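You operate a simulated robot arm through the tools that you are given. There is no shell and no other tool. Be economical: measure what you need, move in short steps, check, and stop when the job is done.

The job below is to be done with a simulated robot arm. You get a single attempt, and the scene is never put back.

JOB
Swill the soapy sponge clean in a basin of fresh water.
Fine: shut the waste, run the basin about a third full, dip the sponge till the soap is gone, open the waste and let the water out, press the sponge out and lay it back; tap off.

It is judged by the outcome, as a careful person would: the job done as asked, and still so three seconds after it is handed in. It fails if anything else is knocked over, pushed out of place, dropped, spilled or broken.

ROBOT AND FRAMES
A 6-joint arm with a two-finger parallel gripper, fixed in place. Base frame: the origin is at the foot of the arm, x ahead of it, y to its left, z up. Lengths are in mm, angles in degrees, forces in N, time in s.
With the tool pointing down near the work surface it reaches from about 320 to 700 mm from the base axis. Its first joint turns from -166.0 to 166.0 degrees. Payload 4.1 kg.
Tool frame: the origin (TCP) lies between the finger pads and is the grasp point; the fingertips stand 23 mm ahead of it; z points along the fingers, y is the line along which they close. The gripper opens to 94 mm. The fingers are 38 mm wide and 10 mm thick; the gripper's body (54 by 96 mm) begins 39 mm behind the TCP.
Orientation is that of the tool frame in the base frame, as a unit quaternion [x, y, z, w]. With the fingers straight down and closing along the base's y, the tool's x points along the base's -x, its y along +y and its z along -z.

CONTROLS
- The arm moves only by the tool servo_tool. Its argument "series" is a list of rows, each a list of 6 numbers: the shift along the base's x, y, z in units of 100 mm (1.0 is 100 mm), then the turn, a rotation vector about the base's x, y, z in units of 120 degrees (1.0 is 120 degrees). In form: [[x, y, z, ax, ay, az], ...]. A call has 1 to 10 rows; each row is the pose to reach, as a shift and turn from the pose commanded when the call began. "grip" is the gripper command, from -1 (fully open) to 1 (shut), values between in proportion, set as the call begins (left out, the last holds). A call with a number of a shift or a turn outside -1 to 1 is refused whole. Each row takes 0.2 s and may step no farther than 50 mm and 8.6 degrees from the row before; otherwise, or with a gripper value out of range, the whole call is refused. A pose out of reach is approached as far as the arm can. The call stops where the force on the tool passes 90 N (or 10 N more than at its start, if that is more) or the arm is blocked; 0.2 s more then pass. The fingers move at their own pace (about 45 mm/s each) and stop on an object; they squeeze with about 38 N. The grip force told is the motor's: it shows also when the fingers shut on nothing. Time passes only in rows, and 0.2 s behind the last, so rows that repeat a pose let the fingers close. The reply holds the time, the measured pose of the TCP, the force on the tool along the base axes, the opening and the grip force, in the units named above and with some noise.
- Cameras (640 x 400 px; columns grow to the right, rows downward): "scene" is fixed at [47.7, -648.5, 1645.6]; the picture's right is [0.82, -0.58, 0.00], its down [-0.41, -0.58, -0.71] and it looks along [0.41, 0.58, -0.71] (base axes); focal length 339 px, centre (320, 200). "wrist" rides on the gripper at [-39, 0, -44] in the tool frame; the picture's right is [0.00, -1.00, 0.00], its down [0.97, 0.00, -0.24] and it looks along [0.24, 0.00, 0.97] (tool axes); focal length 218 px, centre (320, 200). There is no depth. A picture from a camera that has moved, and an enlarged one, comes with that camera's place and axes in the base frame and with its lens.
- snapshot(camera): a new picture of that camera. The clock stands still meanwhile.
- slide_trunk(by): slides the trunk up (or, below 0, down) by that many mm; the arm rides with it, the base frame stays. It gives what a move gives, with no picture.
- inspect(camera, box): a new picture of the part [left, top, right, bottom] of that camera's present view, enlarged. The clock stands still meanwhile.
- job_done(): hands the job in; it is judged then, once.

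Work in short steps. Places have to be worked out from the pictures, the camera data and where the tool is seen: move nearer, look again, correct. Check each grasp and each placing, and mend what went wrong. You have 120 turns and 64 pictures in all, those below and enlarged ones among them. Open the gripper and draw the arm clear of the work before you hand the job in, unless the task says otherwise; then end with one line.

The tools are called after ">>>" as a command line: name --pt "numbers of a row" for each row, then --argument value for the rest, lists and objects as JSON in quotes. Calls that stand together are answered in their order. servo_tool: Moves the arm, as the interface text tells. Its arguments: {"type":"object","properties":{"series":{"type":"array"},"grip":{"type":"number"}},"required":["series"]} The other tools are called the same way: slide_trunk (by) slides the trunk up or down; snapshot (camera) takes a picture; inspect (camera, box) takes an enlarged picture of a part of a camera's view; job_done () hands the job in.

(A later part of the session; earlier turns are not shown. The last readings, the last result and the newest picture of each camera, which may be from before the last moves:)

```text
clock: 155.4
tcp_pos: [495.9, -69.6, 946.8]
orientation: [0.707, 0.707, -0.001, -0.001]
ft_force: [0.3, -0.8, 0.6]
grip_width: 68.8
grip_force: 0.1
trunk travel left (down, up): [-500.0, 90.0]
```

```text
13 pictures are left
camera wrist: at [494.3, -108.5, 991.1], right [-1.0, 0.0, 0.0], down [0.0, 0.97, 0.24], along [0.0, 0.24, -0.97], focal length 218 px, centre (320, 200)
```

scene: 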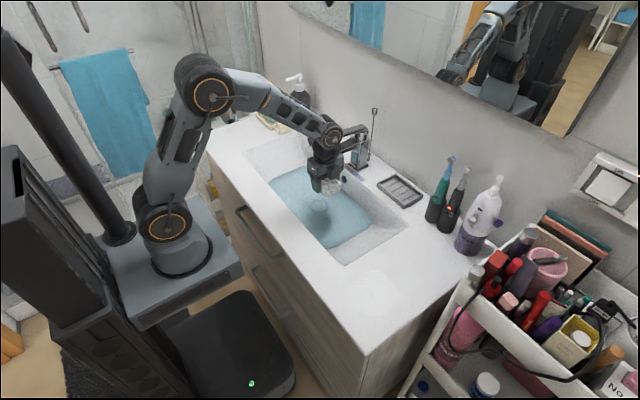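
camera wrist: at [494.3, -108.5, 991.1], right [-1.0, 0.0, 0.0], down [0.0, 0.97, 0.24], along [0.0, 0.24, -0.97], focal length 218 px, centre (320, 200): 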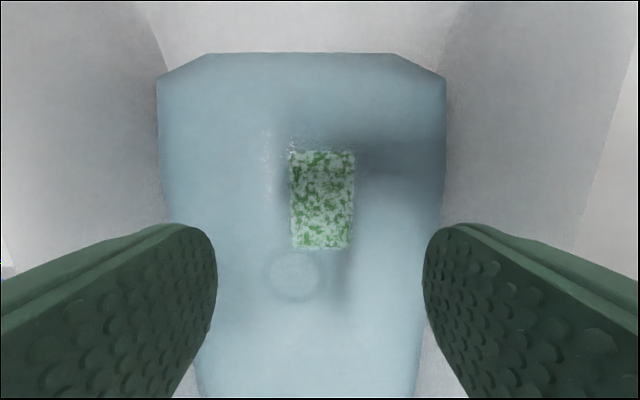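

No visible change yet. I grip again and do slow dip cycles: a second fully under, then a second out while squeezed, and compare with the previous close-up.

>>> servo_tool --pt "0 0 -0.4 0 0 0" --pt "0 0 -0.8 0 0 0" --pt "0 0 -1.0 0 0 0" --pt "0 0 -1.0 0 0 0"

>>> servo_tool --pt "0 0 -0.15 0 0 0" --pt "0 0 -0.22 0 0 0" --pt "0 0 -0.22 0 0 0"

>>> servo_tool --pt "0 0 0 0 0 0" --pt "0 0 0 0 0 0" --pt "0 0 0 0 0 0" --pt "0 0 0.4 0 0 0" --pt "0 0 0.7 0 0 0" --pt "0 0 0.7 0 0 0" --pt "0 0 0.7 0 0 0" --pt "0 0 0.7 0 0 0" --pt "0 0 0.35 0 0 0" --pt "0 0 0.02 0 0 0" --grip 1

>>> servo_tool --pt "0 0 0 0 0 0" --pt "0 0 0 0 0 0" --pt "0 0 0 0 0 0" --pt "0 0 0.4 0 0 0" --pt "0 0 0.7 0 0 0" --pt "0 0 0.7 0 0 0" --pt "0 0 0.7 0 0 0" --pt "0 0 0.7 0 0 0" --pt "0 0 0.35 0 0 0" --pt "0 0 0 0 0 0"

>>> servo_tool --pt "0 0 0 0 0 0" --pt "0 0 0 0 0 0" --pt "0 0 0 0 0 0" --pt "0 0 0.4 0 0 0" --pt "0 0 0.8 0 0 0" --pt "0 0 0.8 0 0 0" --pt "0 0 0.8 0 0 0"

>>> snapshot --camera "wrist"

```text
clock: 156.4
tcp_pos: [495.7, -67.4, 845.8]
orientation: [0.707, 0.707, 0.0, 0.0]
ft_force: [0.5, 0.5, -0.3]
grip_width: 75.3
grip_force: 0.1
trunk travel left (down, up): [-500.0, 90.0]
```

```text
clock: 157.2
tcp_pos: [495.2, -68.5, 824.9]
orientation: [0.707, 0.708, 0.0, 0.001]
ft_force: [-0.7, 0.2, 0.6]
grip_width: 75.4
grip_force: 0.0
trunk travel left (down, up): [-500.0, 90.0]
```

```text
clock: 159.4
tcp_pos: [494.8, -68.1, 828.3]
orientation: [0.706, 0.708, -0.001, 0.001]
ft_force: [-1.1, 0.1, -0.4]
grip_width: 54.3
grip_force: 37.9
trunk travel left (down, up): [-500.0, 90.0]
```

```text
clock: 161.6
tcp_pos: [494.0, -70.3, 826.9]
orientation: [0.706, 0.708, 0.001, 0.0]
ft_force: [-0.6, -0.1, -0.5]
grip_width: 54.4
grip_force: 38.4
trunk travel left (down, up): [-500.0, 90.0]
```

```text
clock: 163.2
tcp_pos: [494.4, -67.9, 907.6]
orientation: [0.707, 0.707, 0.001, -0.001]
ft_force: [-0.4, -0.2, -0.7]
grip_width: 54.3
grip_force: 37.7
trunk travel left (down, up): [-500.0, 90.0]
```

```text
12 pictures are left
camera wrist: at [494.6, -106.2, 952.1], right [-1.0, 0.0, 0.0], down [0.0, 0.97, 0.24], along [0.0, 0.24, -0.97], focal length 218 px, centre (320, 200)
```

wrist: 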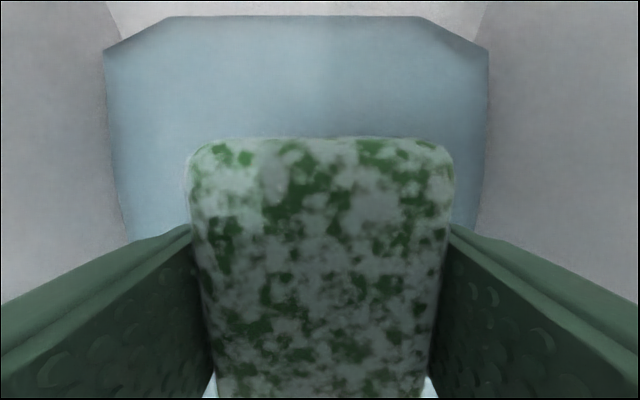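

Still the same. The effective rinse earlier was nearer the basin's centre, so I test there, keeping the sponge's underside about 8 mm clear of floor and plug.

>>> servo_tool --pt "0 0.3 0 0 0 0" --pt "0 0.3 -0.4 0 0 0" --pt "0 0.3 -0.73 0 0 0" --pt "0 0.5 -0.73 0 0 0" --pt "0 0.3 -0.73 0 0 0" --pt "0 0.5 -0.73 0 0 0" --pt "0 0.7 -0.73 0 0 0" --pt "0 0.5 -0.73 0 0 0" --pt "0 0.5 -0.33 0 0 0" --pt "0 0.5 -0.73 0 0 0"

>>> servo_tool --pt "0 0.2 0 0 0 0" --pt "0 0 0 0 0 0" --pt "0 -0.2 0 0 0 0" --pt "0 0 0 0 0 0" --pt "0 0 0.4 0 0 0" --pt "0 0 0 0 0 0" --pt "0 0.2 0 0 0 0" --pt "0 -0.1 0 0 0 0" --pt "0 0 0.35 0 0 0" --pt "0 0 0 0 0 0"

>>> servo_tool --pt "0 0.2 0 0 0 0" --pt "0 0 0 0 0 0" --pt "0 -0.2 0 0 0 0" --pt "0 0 0 0 0 0" --pt "0 0 0.4 0 0 0" --pt "0 0 0 0 0 0" --pt "0 0.2 0 0 0 0" --pt "0 -0.1 0 0 0 0" --pt "0 0 0.35 0 0 0" --pt "0 0 0 0 0 0"

>>> snapshot --camera "wrist"

```text
clock: 165.4
tcp_pos: [494.8, -17.7, 836.3]
orientation: [0.708, 0.706, 0.001, 0.0]
ft_force: [-0.4, 0.0, 0.0]
grip_width: 54.1
grip_force: 37.9
trunk travel left (down, up): [-500.0, 90.0]
```

```text
clock: 167.6
tcp_pos: [494.0, -16.1, 832.7]
orientation: [0.707, 0.707, 0.001, 0.0]
ft_force: [0.9, -0.3, -0.6]
grip_width: 54.3
grip_force: 38.4
trunk travel left (down, up): [-500.0, 90.0]
```

```text
clock: 169.8
tcp_pos: [494.7, -18.5, 832.7]
orientation: [0.707, 0.707, 0.0, -0.001]
ft_force: [0.1, 0.0, -0.3]
grip_width: 54.2
grip_force: 38.3
trunk travel left (down, up): [-500.0, 90.0]
```

```text
11 pictures are left
camera wrist: at [493.8, -56.7, 877.7], right [-1.0, 0.0, 0.0], down [0.0, 0.97, 0.24], along [0.0, 0.24, -0.97], focal length 218 px, centre (320, 200)
```

wrist: 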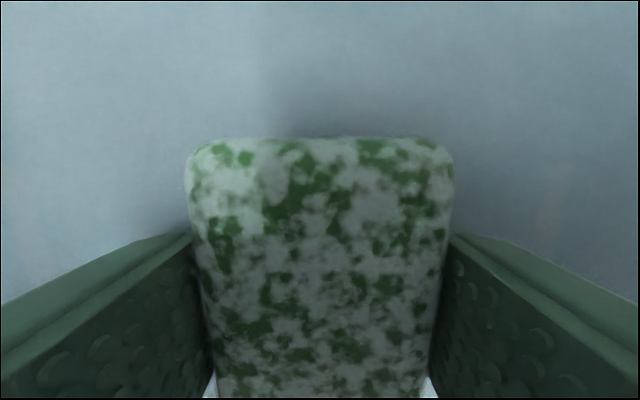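

No change here either: this water or the soaked sponge seems spent. Plan: park the sponge, open the waste and let this water out, press the sponge out on the drained floor, then run fresh water with the sponge out of the basin. First I park it and go to the knob.

>>> servo_tool --pt "0 -0.2 0.1 0 0 0" --pt "0 -0.4 0.1 0 0 0" --pt "0 -0.52 0.1 0 0 0" --pt "0 -0.52 0 0 0 0" --pt "0 -0.52 -0.08 0 0 0"

>>> servo_tool --pt "0 0 0 0 0 0" --pt "0 0 0 0 0 0" --pt "0 0 0 0 0 0" --pt "0 0 0.3 0 0 0" --pt "0 0 0.6 0 0 0" --pt "0 0 1.0 0 0 0" --grip -0.6

>>> servo_tool --pt "0 0 0.5 0 0 0" --pt "0 0 1.0 0 0 0"

>>> servo_tool --pt "0 0 0.45 0 0 0.07" --pt "0 0 0.9 0 0 0.14" --pt "0 0.1 1.0 0 0 0.21" --pt "0.1 0.2 1.0 0 0 0.28" --pt "0.2 0.3 1.0 0 0 0.35" --pt "0.3 0.4 1.0 0 0 0.42" --pt "0.4 0.5 1.0 0 0 0.49" --pt "0.6 0.6 1.0 0 0 0.56" --pt "0.8 0.75 1.0 0 0 0.63" --pt "1.0 0.9 1.0 0 0 0.7" --grip -0.06

>>> servo_tool --pt "0.1 0 0.4 0 0 0.05" --pt "0.4 0 0.7 0 0 0.05"

>>> servo_tool --pt "0.1 0 0.0 0 -0.0667 0" --pt "0.2 0.0 0 0 -0.1333 0" --pt "0.3 0.0 0 0 -0.2 0" --pt "0.5 0.0 0 0 -0.2667 0" --pt "0.7 0.0 -0.3 0 -0.3333 0"

```text
clock: 171.0
tcp_pos: [495.6, -70.0, 825.6]
orientation: [0.707, 0.707, 0.0, 0.0]
ft_force: [-0.1, 0.3, -0.3]
grip_width: 54.1
grip_force: 38.1
trunk travel left (down, up): [-500.0, 90.0]
```

```text
clock: 172.4
tcp_pos: [495.2, -68.5, 926.5]
orientation: [0.707, 0.707, 0.0, -0.001]
ft_force: [0.2, 0.4, -0.6]
grip_width: 75.4
grip_force: 0.1
trunk travel left (down, up): [-500.0, 90.0]
```

```text
clock: 173.0
tcp_pos: [495.0, -68.3, 1026.5]
orientation: [0.707, 0.707, -0.001, 0.0]
ft_force: [0.2, -0.7, -0.4]
grip_width: 75.4
grip_force: 0.1
trunk travel left (down, up): [-500.0, 90.0]
```

```text
clock: 175.2
tcp_pos: [595.8, 20.6, 1124.8]
orientation: [0.051, 0.999, 0.0, -0.001]
ft_force: [-0.4, 0.6, 0.1]
grip_width: 49.7
grip_force: 0.2
trunk travel left (down, up): [-500.0, 90.0]
```

```text
clock: 175.8
tcp_pos: [634.8, 19.3, 1193.0]
orientation: [-0.001, 1.0, 0.0, -0.003]
ft_force: [0.3, 1.1, -0.4]
grip_width: 49.5
grip_force: 0.1
trunk travel left (down, up): [-500.0, 90.0]
```

```text
clock: 177.0
tcp_pos: [705.4, 20.3, 1166.2]
orientation: [-0.001, 0.939, 0.0, 0.343]
ft_force: [0.0, 1.1, 0.1]
grip_width: 49.8
grip_force: 0.0
trunk travel left (down, up): [-500.0, 90.0]
```

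At the knob approach. Lower to it (knob now ≈1093), grip and push down 17 mm.

>>> servo_tool --pt "0.08 0 -0.25 0 0 0" --pt "0.18 0 -0.5 0 0 0" --pt "0.235 0 -0.67 0 0 0"

>>> servo_tool --pt "0 0 0 0 0 0" --pt "0 0 0 0 0 0" --pt "0 0 0 0 0 0" --pt "0 0 0 0 0 0" --pt "0 0 -0.05 0 0 0" --pt "0 0 -0.1 0 0 0" --pt "0 0 -0.15 0 0 0" --pt "0 0 -0.18 0 0 0" --pt "0 0 -0.18 0 0 0" --grip 1

>>> inspect --camera "scene" --box '[230, 90, 430, 270]'

```text
clock: 177.8
tcp_pos: [727.8, 19.4, 1097.8]
orientation: [0.0, 0.94, 0.0, 0.342]
ft_force: [-1.1, 0.8, -0.3]
grip_width: 49.8
grip_force: 0.0
trunk travel left (down, up): [-500.0, 90.0]
```

```text
clock: 179.8
tcp_pos: [727.6, 19.4, 1081.9]
orientation: [0.0, 0.94, 0.0, 0.342]
ft_force: [3.4, 1.7, 11.5]
grip_width: 17.8
grip_force: 45.1
trunk travel left (down, up): [-500.0, 90.0]
```

```text
2.22 times, centred on (330, 180) of scene
camera zoom: at [47.7, -648.5, 1645.6], right [0.82, -0.58, 0.0], down [-0.41, -0.58, -0.71], along [0.41, 0.58, -0.71], focal length 754 px, centre (298, 244)
```

zoom: 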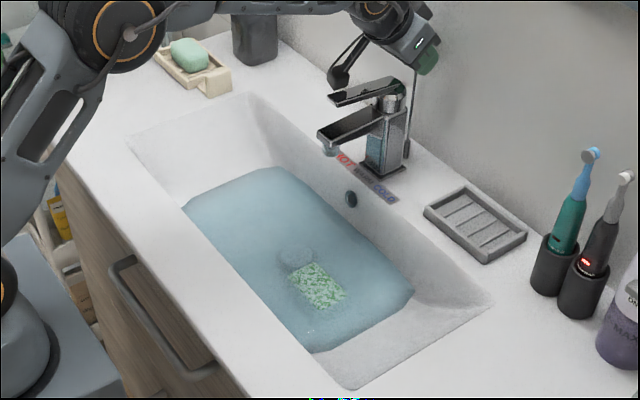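

Waste open. Release the knob and return above the sponge while it drains.

>>> servo_tool --pt "0 0 0 0 0 0" --pt "0 0 0 0 0 0" --pt "0 0 0 0 0 0" --pt "-0.1 0 0.4 0 0 0" --pt "-0.3 0 0.8 0 0 0" --pt "-0.5 0 0.95 0 0 0" --grip -0.06

>>> servo_tool --pt "-0.3 0 0.1 0 0.0667 0" --pt "-0.6 -0.1 0.1 0 0.1333 0" --pt "-0.9 -0.3 0.1 0 0.2 0" --pt "-1.0 -0.5 0 0 0.2667 0" --pt "-1.0 -0.88 0 0 0.3333 0"

>>> servo_tool --pt "-0.3 0 0 0 0 -0.07" --pt "-0.6 0 0 0 0 -0.14" --pt "-0.83 0 0 0 0 -0.21" --pt "-0.83 0 0 0 0 -0.28" --pt "-0.83 0 0 0 0 -0.35" --pt "-0.83 0 0 0 0 -0.42" --pt "-0.83 0 0 0 0 -0.49" --pt "-0.83 0 -0.3 0 0 -0.56" --pt "-0.83 0 -0.6 0 0 -0.63" --pt "-0.83 0 -0.9 0 0 -0.7" --grip 1

>>> servo_tool --pt "0 0 -0.4 0 0 -0.05" --pt "0 0 -0.8 0 0 -0.05" --pt "0 0 -1.0 0 0 -0.05" --pt "0 0 -1.0 0 0 -0.05"

>>> snapshot --camera "wrist"

```text
clock: 181.2
tcp_pos: [676.2, 20.2, 1176.3]
orientation: [-0.001, 0.94, 0.001, 0.341]
ft_force: [-0.7, -0.5, 0.2]
grip_width: 49.7
grip_force: 0.0
trunk travel left (down, up): [-500.0, 90.0]
```

```text
clock: 182.4
tcp_pos: [577.3, -67.8, 1176.1]
orientation: [-0.001, 1.0, 0.0, -0.002]
ft_force: [0.1, 0.3, 0.8]
grip_width: 49.8
grip_force: 0.1
trunk travel left (down, up): [-500.0, 90.0]
```

```text
clock: 184.6
tcp_pos: [495.6, -67.6, 1085.8]
orientation: [0.67, 0.743, 0.0, 0.0]
ft_force: [-0.4, -0.8, 0.0]
grip_width: 0.2
grip_force: 38.0
trunk travel left (down, up): [-500.0, 90.0]
```

```text
clock: 185.6
tcp_pos: [493.6, -69.6, 985.1]
orientation: [0.707, 0.707, 0.0, 0.0]
ft_force: [0.0, 0.0, -0.6]
grip_width: 0.0
grip_force: 38.0
trunk travel left (down, up): [-500.0, 90.0]
```

```text
9 pictures are left
camera wrist: at [493.9, -107.1, 1030.3], right [-1.0, 0.0, 0.0], down [0.0, 0.97, 0.24], along [0.0, 0.24, -0.97], focal length 218 px, centre (320, 200)
```

wrist: 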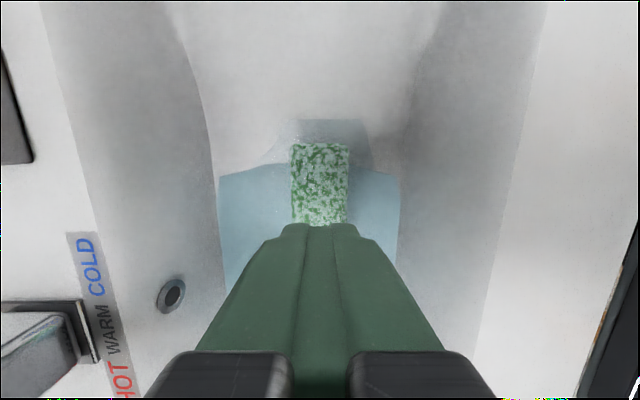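

Nearly drained; sponge at (494, -72). After a short wait I press it on the floor.

>>> servo_tool --pt "0 0 -0.3 0 0 0" --pt "0 0 -0.6 0 0 0" --pt "0 -0.03 -1.0 0 0 0" --pt "0 -0.03 -1.0 0 0 0" --pt "0 -0.03 -1.0 0 0 0" --pt "0 -0.03 -1.0 0 0 0" --pt "0 -0.03 -1.0 0 0 0" --pt "0 -0.03 -1.0 0 0 0" --pt "0 -0.03 -1.0 0 0 0" --pt "0 -0.03 -1.0 0 0 0"

>>> servo_tool --pt "0 0 -0.2 0 0 0" --pt "0 0 -0.3 0 0 0" --pt "0 0 -0.36 0 0 0" --pt "0 0 -0.4 0 0 0" --pt "0 0 -0.4 0 0 0" --pt "0 0 -0.4 0 0 0" --pt "0 0 -0.4 0 0 0"

>>> inspect --camera "scene" --box '[270, 150, 390, 250]'

```text
clock: 187.8
tcp_pos: [494.7, -71.4, 885.7]
orientation: [0.707, 0.708, -0.001, 0.0]
ft_force: [0.1, 0.3, 0.3]
grip_width: 0.2
grip_force: 38.3
trunk travel left (down, up): [-500.0, 90.0]
```

```text
clock: 189.4
tcp_pos: [495.5, -71.5, 852.5]
orientation: [0.707, 0.707, 0.004, 0.006]
ft_force: [-0.2, -0.1, 64.1]
grip_width: 0.3
grip_force: 37.8
trunk travel left (down, up): [-500.0, 90.0]
```

```text
4.00 times, centred on (330, 200) of scene
camera zoom: at [47.7, -648.5, 1645.6], right [0.82, -0.58, 0.0], down [-0.41, -0.58, -0.71], along [0.41, 0.58, -0.71], focal length 1356 px, centre (280, 200)
```

zoom: 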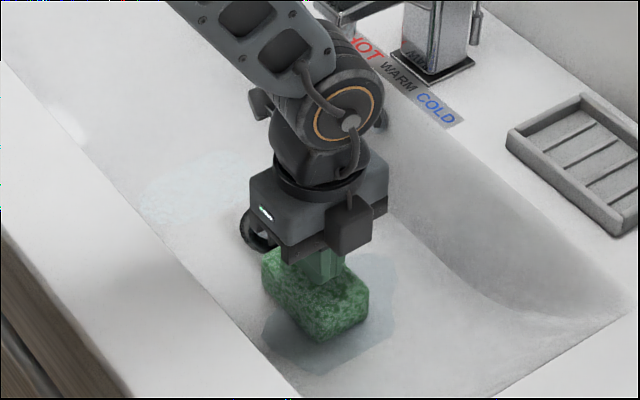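

Pressing works: a puddle has come out and the sponge looks much greener. I press a bit longer, then look.

>>> servo_tool --pt "0 0 0 0 0 0" --pt "0 0 0 0 0 0" --pt "0 0 0 0 0 0" --pt "0 0 0 0 0 0" --pt "0 0 0 0 0 0" --pt "0 0 0.1 0 0 0" --pt "0 0 0 0 0 0" --pt "0 0 0 0 0 0" --pt "0 0 0 0 0 0" --pt "0 0 0 0 0 0"

>>> servo_tool --pt "0 0 0.3 0 0 0" --pt "0 0 0.7 0 0 0" --pt "0 0 1.0 0 0 0" --grip -0.6

>>> snapshot --camera "wrist"

```text
clock: 191.6
tcp_pos: [493.6, -70.2, 852.4]
orientation: [0.707, 0.707, 0.005, 0.005]
ft_force: [-3.2, 0.8, 68.7]
grip_width: 0.1
grip_force: 38.0
trunk travel left (down, up): [-500.0, 90.0]
```

```text
clock: 192.4
tcp_pos: [492.9, -71.2, 947.0]
orientation: [0.707, 0.707, -0.001, -0.001]
ft_force: [0.0, -1.0, -0.1]
grip_width: 68.6
grip_force: 0.0
trunk travel left (down, up): [-500.0, 90.0]
```

```text
7 pictures are left
camera wrist: at [492.9, -109.6, 991.7], right [-1.0, 0.0, 0.0], down [0.0, 0.97, 0.24], along [0.0, 0.24, -0.97], focal length 218 px, centre (320, 200)
```

wrist: 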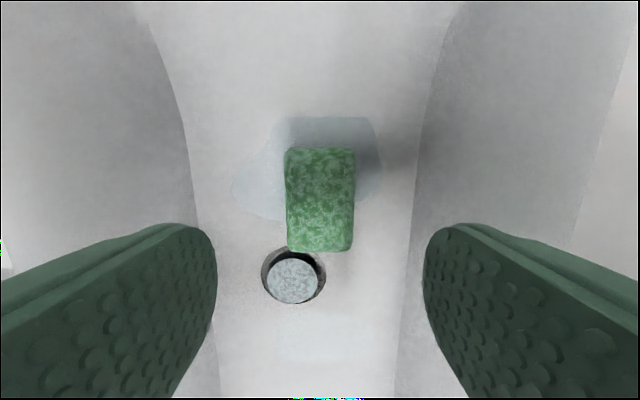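

Most of the soap came out with that pressing; one more rinse should finish it. I shut the waste again with the known moves, leaving the sponge in the basin.

>>> servo_tool --pt "0 0 0.4 0 0 0" --pt "0 0.03 0.8 0 0 0"

>>> servo_tool --pt "0 0 0.45 0 0 0.07" --pt "0 0 0.9 0 0 0.14" --pt "0 0.1 1.0 0 0 0.21" --pt "0.1 0.2 1.0 0 0 0.28" --pt "0.2 0.3 1.0 0 0 0.35" --pt "0.3 0.4 1.0 0 0 0.42" --pt "0.4 0.5 1.0 0 0 0.49" --pt "0.6 0.6 1.0 0 0 0.56" --pt "0.8 0.75 1.0 0 0 0.63" --pt "1.0 0.89 1.0 0 0 0.7" --grip -0.06

>>> servo_tool --pt "0.1 0 0.4 0 0 0.05" --pt "0.4 0 0.7 0 0 0.05"

>>> servo_tool --pt "0.1 0 0.0 0 -0.0667 0" --pt "0.2 0.0 0 0 -0.1333 0" --pt "0.3 0.0 0 0 -0.2 0" --pt "0.5 0.0 0 0 -0.2667 0" --pt "0.7 0.0 -0.3 0 -0.3333 0"

```text
clock: 193.0
tcp_pos: [492.6, -66.6, 1028.5]
orientation: [0.707, 0.707, 0.0, 0.001]
ft_force: [-0.2, -0.2, 0.5]
grip_width: 75.3
grip_force: 0.2
trunk travel left (down, up): [-500.0, 90.0]
```

```text
clock: 195.2
tcp_pos: [594.7, 21.3, 1123.9]
orientation: [0.05, 0.999, 0.001, -0.001]
ft_force: [-0.3, -0.2, -0.2]
grip_width: 50.0
grip_force: 0.1
trunk travel left (down, up): [-500.0, 90.0]
```

```text
clock: 195.8
tcp_pos: [635.4, 21.0, 1193.4]
orientation: [-0.001, 1.0, -0.001, -0.002]
ft_force: [-0.2, -0.1, -0.4]
grip_width: 49.8
grip_force: 0.0
trunk travel left (down, up): [-500.0, 90.0]
```

```text
clock: 197.0
tcp_pos: [705.1, 22.2, 1165.5]
orientation: [0.001, 0.939, -0.001, 0.344]
ft_force: [0.5, 0.7, -0.2]
grip_width: 49.9
grip_force: 0.1
trunk travel left (down, up): [-500.0, 90.0]
```

>>> servo_tool --pt "0.08 0 -0.3 0 0 0" --pt "0.18 -0.01 -0.6 0 0 0" --pt "0.24 -0.01 -0.8 0 0 0"

>>> servo_tool --pt "0 0 0 0 0 0" --pt "0 0 0 0 0 0" --pt "0 0 0 0 0 0" --pt "0 0 0 0 0 0" --pt "0 0 0.05 0 0 0" --pt "0 0 0.1 0 0 0" --pt "0 0 0.15 0 0 0" --pt "0 0 0.19 0 0 0" --pt "0 0 0.19 0 0 0" --grip 1

```text
clock: 197.8
tcp_pos: [729.5, 21.3, 1084.4]
orientation: [0.0, 0.94, 0.0, 0.342]
ft_force: [-0.8, 0.2, 0.3]
grip_width: 49.5
grip_force: 0.1
trunk travel left (down, up): [-500.0, 90.0]
```

```text
clock: 199.8
tcp_pos: [728.8, 20.1, 1102.8]
orientation: [-0.001, 0.941, 0.0, 0.339]
ft_force: [-4.5, -4.5, -13.3]
grip_width: 17.6
grip_force: 45.6
trunk travel left (down, up): [-500.0, 90.0]
```

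Rod is up at its stop (force -13 N). Release and go to the lever.

>>> servo_tool --pt "0 0 0 0 0 0" --pt "0 0 0 0 0 0" --pt "0 0 0 0 0 0" --pt "-0.1 0 0.4 0 0 0" --pt "-0.3 0 0.8 0 0 0" --grip -0.06

>>> servo_tool --pt "-0.3 0 0.2 0 0.0667 0" --pt "-0.6 0 0.2 0 0.1333 0" --pt "-0.9 0 0.1 0 0.2 0" --pt "-1.0 0 0 0 0.2667 0" --pt "-1.0 -0.01 -0.2 0 0.3333 0"

```text
clock: 201.0
tcp_pos: [696.2, 20.5, 1185.6]
orientation: [0.0, 0.94, 0.0, 0.342]
ft_force: [-0.1, -0.4, 0.4]
grip_width: 49.6
grip_force: 0.0
trunk travel left (down, up): [-500.0, 90.0]
```

```text
clock: 202.2
tcp_pos: [598.2, 19.9, 1164.4]
orientation: [0.0, 1.0, -0.001, -0.001]
ft_force: [-1.1, 0.6, -0.1]
grip_width: 49.9
grip_force: 0.0
trunk travel left (down, up): [-500.0, 90.0]
```

Onto the lever, grip, lift, and run for about 24 s as before.

>>> servo_tool --pt "-0.02 0 -0.4 0 0 0" --pt "-0.03 0 -0.75 0 0 0" --pt "-0.03 0 -0.89 0 0 0"

>>> servo_tool --pt "0 0 0 0 0 0" --pt "0 0 0 0 0 0" --pt "0 0 0 0 0 0" --pt "0 0 0 0 0 0" --pt "0.01 0 0.1 0 0 0" --pt "0.02 0 0.2 0 0 0" --pt "0.05 0 0.3 0 0 0" --pt "0.07 0 0.38 0 0 0" --pt "0.07 0 0.38 0 0 0" --pt "0.07 0 0.38 0 0 0" --grip 1

>>> servo_tool --pt "0 0 0 0 0 0" --pt "0 0 0 0 0 0" --pt "0 0 0 0 0 0" --pt "0 0 0 0 0 0" --pt "0 0 0 0 0 0" --pt "0 0 0 0 0 0" --pt "0 0 0 0 0 0" --pt "0 0 0 0 0 0" --pt "0 0 0 0 0 0" --pt "0 0 0 0 0 0"

>>> servo_tool --pt "0 0 0 0 0 0" --pt "0 0 0 0 0 0" --pt "0 0 0 0 0 0" --pt "0 0 0 0 0 0" --pt "0 0 0 0 0 0" --pt "0 0 0 0 0 0" --pt "0 0 0 0 0 0" --pt "0 0 0 0 0 0" --pt "0 0 0 0 0 0" --pt "0 0 0 0 0 0"

>>> servo_tool --pt "0 0 0 0 0 0" --pt "0 0 0 0 0 0" --pt "0 0 0 0 0 0" --pt "0 0 0 0 0 0" --pt "0 0 0 0 0 0" --pt "0 0 0 0 0 0" --pt "0 0 0 0 0 0" --pt "0 0 0 0 0 0" --pt "0 0 0 0 0 0" --pt "0 0 0 0 0 0"

>>> servo_tool --pt "0 0 0 0 0 0" --pt "0 0 0 0 0 0" --pt "0 0 0 0 0 0" --pt "0 0 0 0 0 0" --pt "0 0 0 0 0 0" --pt "0 0 0 0 0 0" --pt "0 0 0 0 0 0" --pt "0 0 0 0 0 0" --pt "0 0 0 0 0 0" --pt "0 0 0 0 0 0"

>>> servo_tool --pt "0 0 0 0 0 0" --pt "0 0 0 0 0 0" --pt "0 0 0 0 0 0" --pt "0 0 0 0 0 0" --pt "0 0 0 0 0 0" --pt "0 0 0 0 0 0" --pt "0 0 0 0 0 0" --pt "0 0 0 0 0 0" --pt "0 0 0 0 0 0" --pt "0 0 0 0 0 0"

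>>> servo_tool --pt "0 0 0 0 0 0" --pt "0 0 0 0 0 0" --pt "0 0 0 0 0 0" --pt "0 0 0 0 0 0" --pt "0 0 0 0 0 0" --pt "0 0 0 0 0 0" --pt "0 0 0 0 0 0" --pt "0 0 0 0 0 0" --pt "0 0 0 0 0 0" --pt "0 0 0 0 0 0"

>>> servo_tool --pt "0 0 0 0 0 0" --pt "0 0 0 0 0 0" --pt "0 0 0 0 0 0" --pt "0 0 0 0 0 0" --pt "0 0 0 0 0 0" --pt "0 0 0 0 0 0" --pt "0 0 0 0 0 0" --pt "0 0 0 0 0 0" --pt "0 0 0 0 0 0" --pt "0 0 0 0 0 0"

>>> servo_tool --pt "0 0 0 0 0 0" --pt "0 0 0 0 0 0" --pt "0 0 0 0 0 0" --pt "0 0 0 0 0 0" --pt "0 0 0 0 0 0" --pt "0 0 0 0 0 0" --pt "0 0 0 0 0 0" --pt "0 0 0 0 0 0" --pt "0 0 0 0 0 0" --pt "0 0 0 0 0 0"

>>> servo_tool --pt "0 0 0 0 0 0" --pt "0 0 0 0 0 0" --pt "0 0 0 0 0 0" --pt "0 0 0 0 0 0" --pt "0 0 0 0 0 0" --pt "0 0 0 0 0 0" --pt "0 0 0 0 0 0" --pt "0 0 0 0 0 0" --pt "0 0 0 0 0 0" --pt "0 0 0 0 0 0"

>>> servo_tool --pt "0 0 0 0 0 0" --pt "0 0 0 0 0 0" --pt "0 0 0 0 0 0" --pt "0 0 0 0 0 0" --pt "0 0 0 0 0 0" --pt "0 0 0 0 0 0" --pt "0 0 0 0 0 0" --pt "0 0 0 0 0 0" --pt "0 0 0 0 0 0" --pt "0 0 0 0 0 0"

>>> inspect --camera "scene" --box '[230, 110, 430, 270]'

```text
clock: 203.0
tcp_pos: [596.6, 19.7, 1077.1]
orientation: [0.0, 1.0, 0.001, 0.0]
ft_force: [-1.6, -0.3, 0.1]
grip_width: 49.8
grip_force: 0.1
trunk travel left (down, up): [-500.0, 90.0]
```

```text
clock: 205.2
tcp_pos: [605.6, 20.2, 1113.2]
orientation: [0.0, 1.0, 0.0, 0.0]
ft_force: [5.8, 1.0, -14.6]
grip_width: 25.2
grip_force: 45.1
trunk travel left (down, up): [-500.0, 90.0]
```

```text
clock: 207.4
tcp_pos: [604.7, 19.1, 1113.3]
orientation: [0.0, 1.0, 0.0, 0.0]
ft_force: [12.1, 1.5, -5.8]
grip_width: 25.3
grip_force: 46.0
trunk travel left (down, up): [-500.0, 90.0]
```

```text
clock: 209.6
tcp_pos: [606.2, 18.8, 1113.1]
orientation: [0.0, 1.0, 0.0, 0.0]
ft_force: [14.5, 0.7, -1.3]
grip_width: 25.4
grip_force: 44.8
trunk travel left (down, up): [-500.0, 90.0]
```

```text
clock: 211.8
tcp_pos: [605.9, 20.1, 1113.4]
orientation: [0.0, 1.0, 0.001, -0.001]
ft_force: [15.6, 1.7, 0.1]
grip_width: 25.3
grip_force: 44.7
trunk travel left (down, up): [-500.0, 90.0]
```

```text
clock: 214.0
tcp_pos: [604.9, 19.4, 1112.8]
orientation: [0.0, 1.0, -0.001, -0.001]
ft_force: [12.7, 2.0, -2.7]
grip_width: 25.1
grip_force: 45.2
trunk travel left (down, up): [-500.0, 90.0]
```

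```text
clock: 216.2
tcp_pos: [606.5, 19.8, 1113.6]
orientation: [0.0, 1.0, 0.0, -0.001]
ft_force: [11.5, 0.5, -4.7]
grip_width: 25.3
grip_force: 45.9
trunk travel left (down, up): [-500.0, 90.0]
```

```text
clock: 218.4
tcp_pos: [604.7, 20.8, 1113.4]
orientation: [0.0, 1.0, 0.0, -0.001]
ft_force: [9.2, 0.4, -6.3]
grip_width: 25.3
grip_force: 45.0
trunk travel left (down, up): [-500.0, 90.0]
```

```text
clock: 220.6
tcp_pos: [605.1, 20.3, 1112.4]
orientation: [-0.001, 1.0, 0.0, -0.001]
ft_force: [8.4, 0.6, -6.9]
grip_width: 25.1
grip_force: 45.1
trunk travel left (down, up): [-500.0, 90.0]
```

```text
clock: 222.8
tcp_pos: [605.5, 20.1, 1113.3]
orientation: [0.0, 1.0, 0.0, -0.001]
ft_force: [8.4, 0.0, -4.9]
grip_width: 25.5
grip_force: 44.9
trunk travel left (down, up): [-500.0, 90.0]
```

```text
clock: 225.0
tcp_pos: [605.7, 19.1, 1112.4]
orientation: [0.0, 1.0, 0.0, -0.001]
ft_force: [8.1, 0.3, -5.7]
grip_width: 25.0
grip_force: 44.8
trunk travel left (down, up): [-500.0, 90.0]
```

```text
clock: 227.2
tcp_pos: [605.4, 19.6, 1114.3]
orientation: [0.0, 1.0, 0.0, -0.001]
ft_force: [9.0, 0.5, -4.5]
grip_width: 25.4
grip_force: 45.1
trunk travel left (down, up): [-500.0, 90.0]
```

```text
2.50 times, centred on (330, 190) of scene
camera zoom: at [47.7, -648.5, 1645.6], right [0.82, -0.58, 0.0], down [-0.41, -0.58, -0.71], along [0.41, 0.58, -0.71], focal length 848 px, centre (295, 225)
```

zoom: 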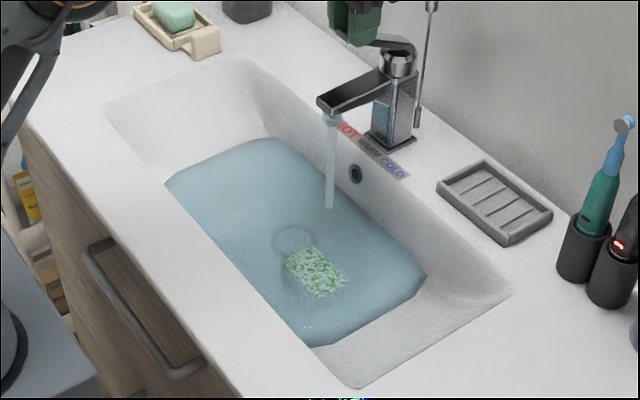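

A third full. Shut the tap, then go to swill the sponge.

>>> servo_tool --pt "-0.03 0 -0.1 0 0 0" --pt "-0.05 0 -0.2 0 0 0" --pt "-0.07 0 -0.3 0 0 0" --pt "-0.07 0 -0.38 0 0 0" --pt "-0.07 0 -0.43 0 0 0"

>>> servo_tool --pt "0 0 0.02 0 0 0" --pt "0 0 0.02 0 0 0" --pt "0 0 0.02 0 0 0" --pt "0 0 0.3 0 0 0" --pt "0 0 0.7 0 0 0" --pt "0 0 1.0 0 0 0" --grip -0.06

>>> servo_tool --pt "-0.3 -0.3 0 0 0 -0.07" --pt "-0.6 -0.6 0 0 0 -0.14" --pt "-0.8 -0.9 0 0 0 -0.21" --pt "-0.9 -0.9 0 0 0 -0.28" --pt "-1.0 -0.9 0 0 0 -0.35" --pt "-1.0 -0.9 0 0 0 -0.42" --pt "-1.0 -0.9 0 0 0 -0.49" --pt "-1.0 -0.9 0 0 0 -0.56" --pt "-1.0 -0.9 0 0 0 -0.63" --pt "-1.0 -0.9 0 0 0 -0.7" --grip -0.6

>>> servo_tool --pt "0 0 -0.4 0 0 -0.05" --pt "0 0 -0.8 0 0 -0.05" --pt "0 0 -1.0 0 0 -0.05" --pt "0 0 -1.0 0 0 -0.05"

```text
clock: 228.4
tcp_pos: [594.4, 20.0, 1073.5]
orientation: [0.0, 1.0, 0.0, 0.003]
ft_force: [-2.6, 0.8, 29.4]
grip_width: 25.4
grip_force: 44.9
trunk travel left (down, up): [-500.0, 90.0]
```

```text
clock: 229.8
tcp_pos: [596.8, 18.9, 1170.5]
orientation: [0.0, 1.0, 0.0, 0.0]
ft_force: [0.5, -0.4, -0.7]
grip_width: 49.9
grip_force: 0.0
trunk travel left (down, up): [-500.0, 90.0]
```

```text
clock: 232.0
tcp_pos: [496.4, -70.9, 1171.0]
orientation: [0.67, 0.743, 0.0, 0.0]
ft_force: [0.5, 0.5, 0.5]
grip_width: 75.2
grip_force: 0.0
trunk travel left (down, up): [-500.0, 90.0]
```

```text
clock: 233.0
tcp_pos: [496.8, -71.0, 1072.4]
orientation: [0.707, 0.708, 0.0, 0.0]
ft_force: [-0.6, 0.5, 0.3]
grip_width: 75.1
grip_force: 0.1
trunk travel left (down, up): [-500.0, 90.0]
```

I grip the sponge at (493, -70), swill it about and lift it out to look.

>>> servo_tool --pt "-0.03 0 -0.4 0 0 0" --pt "-0.03 0 -0.8 0 0 0" --pt "-0.03 0 -1.0 0 0 0"

>>> servo_tool --pt "0 0 -0.4 0 0 0" --pt "0 0 -0.8 0 0 0" --pt "0 0 -1.0 0 0 0"

>>> servo_tool --pt "0 0 -0.2 0 0 0" --pt "0 0 -0.4 0 0 0" --pt "0 0 -0.46 0 0 0"

>>> servo_tool --pt "0 0 0 0 0 0" --pt "0 0 0 0 0 0" --pt "0 0 0 0 0 0" --pt "0.15 0 0.05 0 0 0" --pt "0.3 0 0.05 0 0 0" --pt "0 0 0.05 0 0 0" --pt "0.3 0 0.05 0 0 0" --pt "0 0 0.05 0 0 0" --pt "0.3 0 0.05 0 0 0" --pt "0 0 0.05 0 0 0" --grip 1

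>>> servo_tool --pt "0.3 0 0 0 0 0" --pt "0 0 0 0 0 0" --pt "0.3 0 0 0 0 0" --pt "0 0 0 0 0 0" --pt "0 0 0.4 0 0 0" --pt "0 0 0 0 0 0" --pt "0 0 0.4 0 0 0" --pt "0 0 0 0 0 0" --pt "0 0 0.4 0 0 0" --pt "0 0 0.75 0 0 0"

>>> snapshot --camera "wrist"

```text
clock: 233.8
tcp_pos: [491.6, -69.8, 973.2]
orientation: [0.707, 0.707, 0.0, 0.0]
ft_force: [0.4, 0.6, 0.2]
grip_width: 75.3
grip_force: 0.0
trunk travel left (down, up): [-500.0, 90.0]
```

```text
clock: 234.6
tcp_pos: [492.6, -71.5, 870.1]
orientation: [0.707, 0.707, 0.0, 0.001]
ft_force: [0.3, 0.4, 0.0]
grip_width: 75.3
grip_force: 0.1
trunk travel left (down, up): [-500.0, 90.0]
```

```text
clock: 235.4
tcp_pos: [493.0, -70.0, 824.7]
orientation: [0.707, 0.707, 0.0, 0.0]
ft_force: [-0.3, 0.3, 0.0]
grip_width: 75.5
grip_force: 0.0
trunk travel left (down, up): [-500.0, 90.0]
```

```text
clock: 237.6
tcp_pos: [493.5, -71.6, 829.4]
orientation: [0.707, 0.708, 0.0, 0.0]
ft_force: [0.0, -0.7, -1.0]
grip_width: 54.2
grip_force: 37.8
trunk travel left (down, up): [-500.0, 90.0]
```

```text
clock: 239.8
tcp_pos: [494.9, -71.8, 904.4]
orientation: [0.707, 0.708, 0.0, 0.001]
ft_force: [0.3, 0.1, -0.5]
grip_width: 54.2
grip_force: 37.5
trunk travel left (down, up): [-500.0, 90.0]
```

```text
5 pictures are left
camera wrist: at [494.2, -110.5, 949.3], right [-1.0, 0.0, 0.0], down [0.0, 0.97, 0.24], along [0.0, 0.24, -0.97], focal length 218 px, centre (320, 200)
```

wrist: 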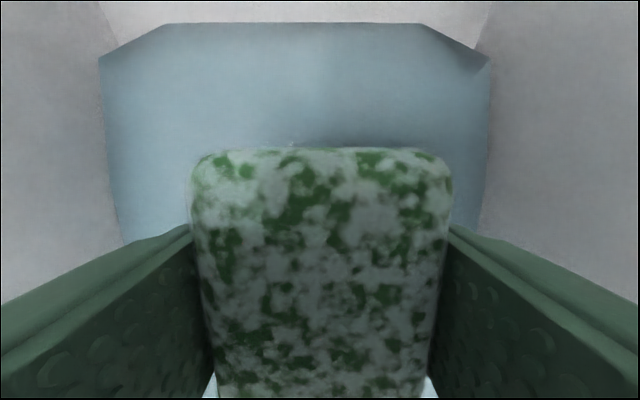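

The mottling now equals the "wet" look (the plug cap shows it too) and vanished when the sponge was pressed, so the soap is gone and this is just water. Finish: set the sponge down, open the waste, drain, press out.

>>> servo_tool --pt "0 0 -0.4 0 0 0" --pt "0 0 -0.7 0 0 0" --pt "0 0 -0.79 0 0 0"

>>> servo_tool --pt "0 0 0 0 0 0" --pt "0 0 0 0 0 0" --pt "0 0 0 0 0 0" --pt "0 0 0.3 0 0 0" --pt "0 0 0.6 0 0 0" --pt "0 0 1.0 0 0 0" --grip -0.6

>>> servo_tool --pt "0 0 0.5 0 0 0" --pt "0 0.02 1.0 0 0 0"

>>> servo_tool --pt "0 0 0.45 0 0 0.07" --pt "0 0 0.9 0 0 0.14" --pt "0 0.1 1.0 0 0 0.21" --pt "0.1 0.2 1.0 0 0 0.28" --pt "0.2 0.3 1.0 0 0 0.35" --pt "0.3 0.4 1.0 0 0 0.42" --pt "0.4 0.5 1.0 0 0 0.49" --pt "0.6 0.6 1.0 0 0 0.56" --pt "0.8 0.75 1.0 0 0 0.63" --pt "1.0 0.9 1.0 0 0 0.7" --grip -0.06

>>> servo_tool --pt "0.1 0 0.4 0 0 0.05" --pt "0.4 0 0.7 0 0 0.05"

>>> servo_tool --pt "0.1 0 0.0 0 -0.0667 0" --pt "0.2 0.0 0 0 -0.1333 0" --pt "0.3 0.0 0 0 -0.2 0" --pt "0.5 0.0 0 0 -0.2667 0" --pt "0.7 0.0 -0.3 0 -0.3333 0"

```text
clock: 240.6
tcp_pos: [492.9, -70.6, 826.8]
orientation: [0.707, 0.707, 0.0, 0.0]
ft_force: [0.1, -0.2, -0.7]
grip_width: 54.4
grip_force: 38.0
trunk travel left (down, up): [-500.0, 90.0]
```

```text
clock: 242.0
tcp_pos: [494.6, -71.4, 924.6]
orientation: [0.707, 0.707, 0.0, 0.001]
ft_force: [0.3, -0.3, -0.4]
grip_width: 75.4
grip_force: 0.2
trunk travel left (down, up): [-500.0, 90.0]
```

```text
clock: 242.6
tcp_pos: [493.2, -67.7, 1024.4]
orientation: [0.708, 0.706, 0.0, 0.0]
ft_force: [0.9, -0.1, 0.0]
grip_width: 75.3
grip_force: 0.0
trunk travel left (down, up): [-500.0, 90.0]
```

```text
clock: 244.8
tcp_pos: [594.9, 21.8, 1125.5]
orientation: [0.05, 0.999, 0.0, -0.001]
ft_force: [1.4, 0.5, 0.4]
grip_width: 49.8
grip_force: 0.1
trunk travel left (down, up): [-500.0, 90.0]
```

```text
clock: 245.4
tcp_pos: [634.4, 20.8, 1195.0]
orientation: [0.0, 1.0, 0.0, -0.003]
ft_force: [-0.2, 1.0, 0.2]
grip_width: 49.8
grip_force: 0.0
trunk travel left (down, up): [-500.0, 90.0]
```

```text
clock: 246.6
tcp_pos: [704.6, 22.9, 1166.2]
orientation: [0.001, 0.939, -0.001, 0.343]
ft_force: [0.3, 0.0, 0.4]
grip_width: 49.8
grip_force: 0.1
trunk travel left (down, up): [-500.0, 90.0]
```

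Knob: lower, grip, push down, release, rise.

>>> servo_tool --pt "0.08 0 -0.25 0 0 0" --pt "0.18 -0.01 -0.5 0 0 0" --pt "0.24 -0.02 -0.67 0 0 0"

>>> servo_tool --pt "0 0 0 0 0 0" --pt "0 0 0 0 0 0" --pt "0 0 0 0 0 0" --pt "0 0 0 0 0 0" --pt "0 0 -0.05 0 0 0" --pt "0 0 -0.1 0 0 0" --pt "0 0 -0.15 0 0 0" --pt "0 0 -0.18 0 0 0" --pt "0 0 -0.18 0 0 0" --grip 1

>>> servo_tool --pt "0 0 0 0 0 0" --pt "0 0 0 0 0 0" --pt "0 0 0 0 0 0" --pt "-0.1 0 0.4 0 0 0" --pt "-0.3 0 0.8 0 0 0" --pt "-0.5 0 0.95 0 0 0" --grip -0.06

>>> servo_tool --pt "-0.3 0 0.1 0 0.0667 0" --pt "-0.6 -0.1 0.1 0 0.1333 0" --pt "-0.9 -0.3 0.1 0 0.2 0" --pt "-1.0 -0.5 0 0 0.2667 0" --pt "-1.0 -0.91 0 0 0.3333 0"

>>> servo_tool --pt "-0.3 0 0 0 0 -0.07" --pt "-0.6 0 0 0 0 -0.14" --pt "-0.83 0 0 0 0 -0.21" --pt "-0.84 0 0 0 0 -0.28" --pt "-0.84 0 0 0 0 -0.35" --pt "-0.84 0 0 0 0 -0.42" --pt "-0.84 0 0 0 0 -0.49" --pt "-0.84 0 -0.3 0 0 -0.56" --pt "-0.84 0 -0.6 0 0 -0.63" --pt "-0.84 0 -0.9 0 0 -0.7" --grip 1

>>> servo_tool --pt "0 0 -0.4 0 0 -0.05" --pt "0 0 -0.8 0 0 -0.05" --pt "0 0 -1.0 0 0 -0.05" --pt "0 0 -1.0 0 0 -0.05"

```text
clock: 247.4
tcp_pos: [729.5, 20.9, 1099.2]
orientation: [0.0, 0.94, 0.001, 0.342]
ft_force: [0.2, -0.1, 0.5]
grip_width: 49.7
grip_force: 0.0
trunk travel left (down, up): [-500.0, 90.0]
```

```text
clock: 249.4
tcp_pos: [728.5, 19.4, 1082.8]
orientation: [0.0, 0.939, 0.0, 0.344]
ft_force: [8.3, 1.0, 11.1]
grip_width: 17.6
grip_force: 44.9
trunk travel left (down, up): [-500.0, 90.0]
```

```text
clock: 250.8
tcp_pos: [676.5, 19.2, 1176.4]
orientation: [0.0, 0.94, 0.001, 0.342]
ft_force: [-0.4, 0.2, 0.1]
grip_width: 49.6
grip_force: 0.1
trunk travel left (down, up): [-500.0, 90.0]
```

```text
clock: 252.0
tcp_pos: [576.5, -73.0, 1175.4]
orientation: [0.0, 1.0, -0.001, -0.001]
ft_force: [-0.9, -0.7, -0.1]
grip_width: 50.0
grip_force: 0.1
trunk travel left (down, up): [-500.0, 90.0]
```

```text
clock: 254.2
tcp_pos: [491.5, -70.5, 1084.8]
orientation: [0.67, 0.742, 0.001, 0.0]
ft_force: [0.8, -1.1, 0.4]
grip_width: 0.1
grip_force: 38.0
trunk travel left (down, up): [-500.0, 90.0]
```

```text
clock: 255.2
tcp_pos: [491.2, -71.6, 984.6]
orientation: [0.707, 0.707, 0.001, 0.0]
ft_force: [-0.6, 0.3, 0.0]
grip_width: 0.3
grip_force: 38.2
trunk travel left (down, up): [-500.0, 90.0]
```

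Wait for the drain to finish, then press the sponge for several seconds at two spots along it.

>>> servo_tool --pt "0 0 -0.3 0 0 0" --pt "0 0 -0.6 0 0 0" --pt "0.02 0 -1.0 0 0 0" --pt "0.02 0 -1.0 0 0 0" --pt "0.02 0 -1.0 0 0 0" --pt "0.02 0 -1.0 0 0 0" --pt "0.02 0 -1.0 0 0 0" --pt "0.02 0 -1.0 0 0 0" --pt "0.02 0 -1.0 0 0 0" --pt "0.02 0 -1.0 0 0 0"

>>> servo_tool --pt "0 0 0 0 0 0" --pt "0 0 0 0 0 0" --pt "0 0 0 0 0 0" --pt "0 0 0 0 0 0" --pt "0 0 0 0 0 0" --pt "0 0 0 0 0 0" --pt "0 0 0 0 0 0" --pt "0 0 0 0 0 0"

>>> servo_tool --pt "0 0 -0.2 0 0 0" --pt "0 0 -0.3 0 0 0" --pt "0 0 -0.36 0 0 0" --pt "0 0 -0.4 0 0 0" --pt "0 0 -0.4 0 0 0" --pt "0 0 -0.4 0 0 0" --pt "0 0 -0.4 0 0 0" --pt "0 0 -0.4 0 0 0" --pt "0 0 -0.4 0 0 0" --pt "0 0 -0.4 0 0 0"

>>> servo_tool --pt "0 0 0 0 0 0" --pt "0 0 0 0 0 0" --pt "0 0 0 0 0 0" --pt "0 0 0 0 0 0" --pt "0 0 0 0 0 0" --pt "0 0 0 0 0 0" --pt "0 0 0 0 0 0" --pt "0 0 0 0 0 0" --pt "0 0 0 0 0 0" --pt "0 0 0 0 0 0"

>>> servo_tool --pt "0 0 0.12 0 0 0" --pt "0 -0.1 0.12 0 0 0" --pt "0 -0.1 0.03 0 0 0" --pt "0 -0.1 -0.0 0 0 0" --pt "0 -0.1 0 0 0 0" --pt "0 -0.1 0 0 0 0" --pt "0 -0.1 0 0 0 0" --pt "0 -0.1 0 0 0 0" --pt "0 -0.1 0 0 0 0" --pt "0 -0.1 0 0 0 0"

>>> servo_tool --pt "0 0 0.3 0 0 0" --pt "0 0.05 0.7 0 0 0" --pt "0 0.1 1.0 0 0 0" --grip -0.6

>>> snapshot --camera "wrist"

```text
clock: 257.4
tcp_pos: [495.2, -72.7, 883.4]
orientation: [0.707, 0.707, 0.0, 0.0]
ft_force: [-0.1, 0.0, 0.7]
grip_width: 0.0
grip_force: 38.1
trunk travel left (down, up): [-500.0, 90.0]
```

```text
clock: 259.2
tcp_pos: [494.6, -73.0, 884.6]
orientation: [0.707, 0.707, 0.0, -0.001]
ft_force: [-0.1, 0.7, 0.2]
grip_width: 0.0
grip_force: 38.5
trunk travel left (down, up): [-500.0, 90.0]
```

```text
clock: 261.4
tcp_pos: [496.7, -71.1, 853.6]
orientation: [0.707, 0.707, 0.005, 0.007]
ft_force: [-4.6, 5.3, 78.8]
grip_width: 0.0
grip_force: 37.9
trunk travel left (down, up): [-500.0, 90.0]
```

```text
clock: 263.6
tcp_pos: [497.6, -71.2, 852.7]
orientation: [0.708, 0.707, 0.005, 0.007]
ft_force: [-1.4, 6.8, 76.9]
grip_width: 0.0
grip_force: 37.9
trunk travel left (down, up): [-500.0, 90.0]
```

```text
clock: 265.8
tcp_pos: [494.7, -78.2, 852.5]
orientation: [0.707, 0.707, 0.005, 0.008]
ft_force: [-13.2, 13.8, 86.7]
grip_width: 0.1
grip_force: 38.1
trunk travel left (down, up): [-500.0, 90.0]
```

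```text
clock: 266.6
tcp_pos: [494.5, -71.7, 944.4]
orientation: [0.707, 0.707, -0.001, -0.001]
ft_force: [-0.6, 0.3, 0.5]
grip_width: 68.6
grip_force: 0.0
trunk travel left (down, up): [-500.0, 90.0]
```

```text
4 pictures are left
camera wrist: at [493.9, -109.5, 989.4], right [-1.0, 0.0, 0.0], down [0.0, 0.97, 0.24], along [0.0, 0.24, -0.97], focal length 218 px, centre (320, 200)
```

wrist: 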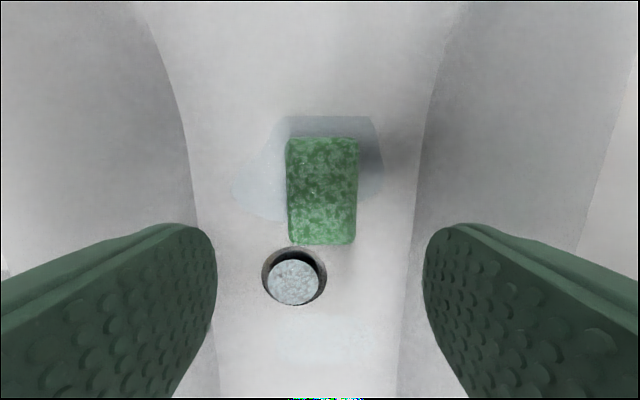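

Sponge is clean green and pressed out, basin empty. I grip it and carry it back to its place.

>>> servo_tool --pt "-0.02 -0.04 -0.4 0 0 0" --pt "-0.02 -0.04 -0.8 0 0 0" --pt "-0.02 -0.04 -1.0 0 0 0"

>>> servo_tool --pt "0 0 -0.12 0 0 0" --pt "0 0 -0.19 0 0 0"

>>> servo_tool --pt "0 0 0 0 0 0" --pt "0 0 0 0 0 0" --pt "0 0 0 0 0 0" --pt "0 0 0 0 0 0" --pt "0 0 0.2 0 0 0" --pt "0 0 0.4 0 0 0" --pt "0 0 0.6 0 0 0" --pt "0 0 0.8 0 0 0" --pt "0 0 1.0 0 0 0" --pt "0 0 1.0 0 0 0" --grip 1

>>> servo_tool --pt "0 0 0.2 0 0 0" --pt "0 0 0.4 0 0 0" --pt "0 0 0.6 0 0 0" --pt "0 0 0.7 0 0 0" --pt "0 0 0.7 0 0 0" --pt "0 0 0.7 0 0 0" --pt "0 0 0.7 0 0 0" --pt "0 0 0.7 0 0 0"

```text
clock: 267.4
tcp_pos: [493.9, -75.7, 844.3]
orientation: [0.707, 0.707, 0.0, 0.0]
ft_force: [-0.3, -0.2, 0.4]
grip_width: 75.4
grip_force: 0.0
trunk travel left (down, up): [-500.0, 90.0]
```

```text
clock: 268.0
tcp_pos: [493.2, -75.9, 825.4]
orientation: [0.707, 0.707, -0.001, 0.0]
ft_force: [-0.2, 0.4, -0.1]
grip_width: 75.1
grip_force: 0.0
trunk travel left (down, up): [-500.0, 90.0]
```

```text
clock: 270.2
tcp_pos: [492.7, -74.7, 926.8]
orientation: [0.707, 0.707, 0.0, 0.0]
ft_force: [0.6, 0.1, 0.5]
grip_width: 54.2
grip_force: 38.0
trunk travel left (down, up): [-500.0, 90.0]
```

```text
clock: 272.0
tcp_pos: [493.9, -74.4, 996.8]
orientation: [0.707, 0.707, 0.0, 0.0]
ft_force: [-0.9, -0.6, -0.9]
grip_width: 53.9
grip_force: 38.0
trunk travel left (down, up): [-500.0, 90.0]
```

Held at 54 mm. Carry to (374, -385).

>>> servo_tool --pt "0 -0.2 0 0 0 0" --pt "0 -0.4 0 0 0 0" --pt "-0.05 -0.6 0 0 0 0" --pt "-0.15 -0.8 0 0 0 0" --pt "-0.25 -1.0 0 0 0 0"

>>> servo_tool --pt "-0.1 -0.2 0 0 0 0" --pt "-0.2 -0.4 0 0 0 0" --pt "-0.3 -0.6 0 0 0 0" --pt "-0.4 -0.8 0 0 0 0" --pt "-0.5 -1.0 0 0 0 0"

>>> servo_tool --pt "-0.1 -0.2 0 0 0 0" --pt "-0.2 -0.4 0 0 0 0" --pt "-0.3 -0.6 0 0 0 0" --pt "-0.4 -0.8 0 0 0 0" --pt "-0.44 -1.0 0 0 0 0" --pt "-0.44 -1.0 0 0 0 0"

>>> servo_tool --pt "0 -0.1 -0.2 0 0 0" --pt "0 -0.1 -0.4 0 0 0" --pt "0 -0.1 -0.5 0 0 0" --pt "0 -0.1 -0.58 0 0 0" --pt "0 -0.1 -0.62 0 0 0"

```text
clock: 273.2
tcp_pos: [468.9, -175.7, 997.4]
orientation: [0.708, 0.707, 0.001, 0.0]
ft_force: [0.3, 0.0, -0.1]
grip_width: 54.2
grip_force: 38.1
trunk travel left (down, up): [-500.0, 90.0]
```

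```text
clock: 274.4
tcp_pos: [418.6, -278.5, 996.3]
orientation: [0.708, 0.706, 0.0, 0.0]
ft_force: [0.0, 0.9, -0.4]
grip_width: 54.0
grip_force: 37.8
trunk travel left (down, up): [-500.0, 90.0]
```

```text
clock: 275.8
tcp_pos: [373.8, -376.9, 995.8]
orientation: [0.707, 0.707, -0.001, 0.0]
ft_force: [-0.7, -0.3, 0.2]
grip_width: 53.5
grip_force: 37.8
trunk travel left (down, up): [-500.0, 90.0]
```

```text
clock: 277.0
tcp_pos: [373.1, -387.1, 935.9]
orientation: [0.707, 0.707, -0.001, 0.001]
ft_force: [-2.6, 1.6, 9.5]
grip_width: 54.1
grip_force: 37.4
trunk travel left (down, up): [-500.0, 90.0]
```

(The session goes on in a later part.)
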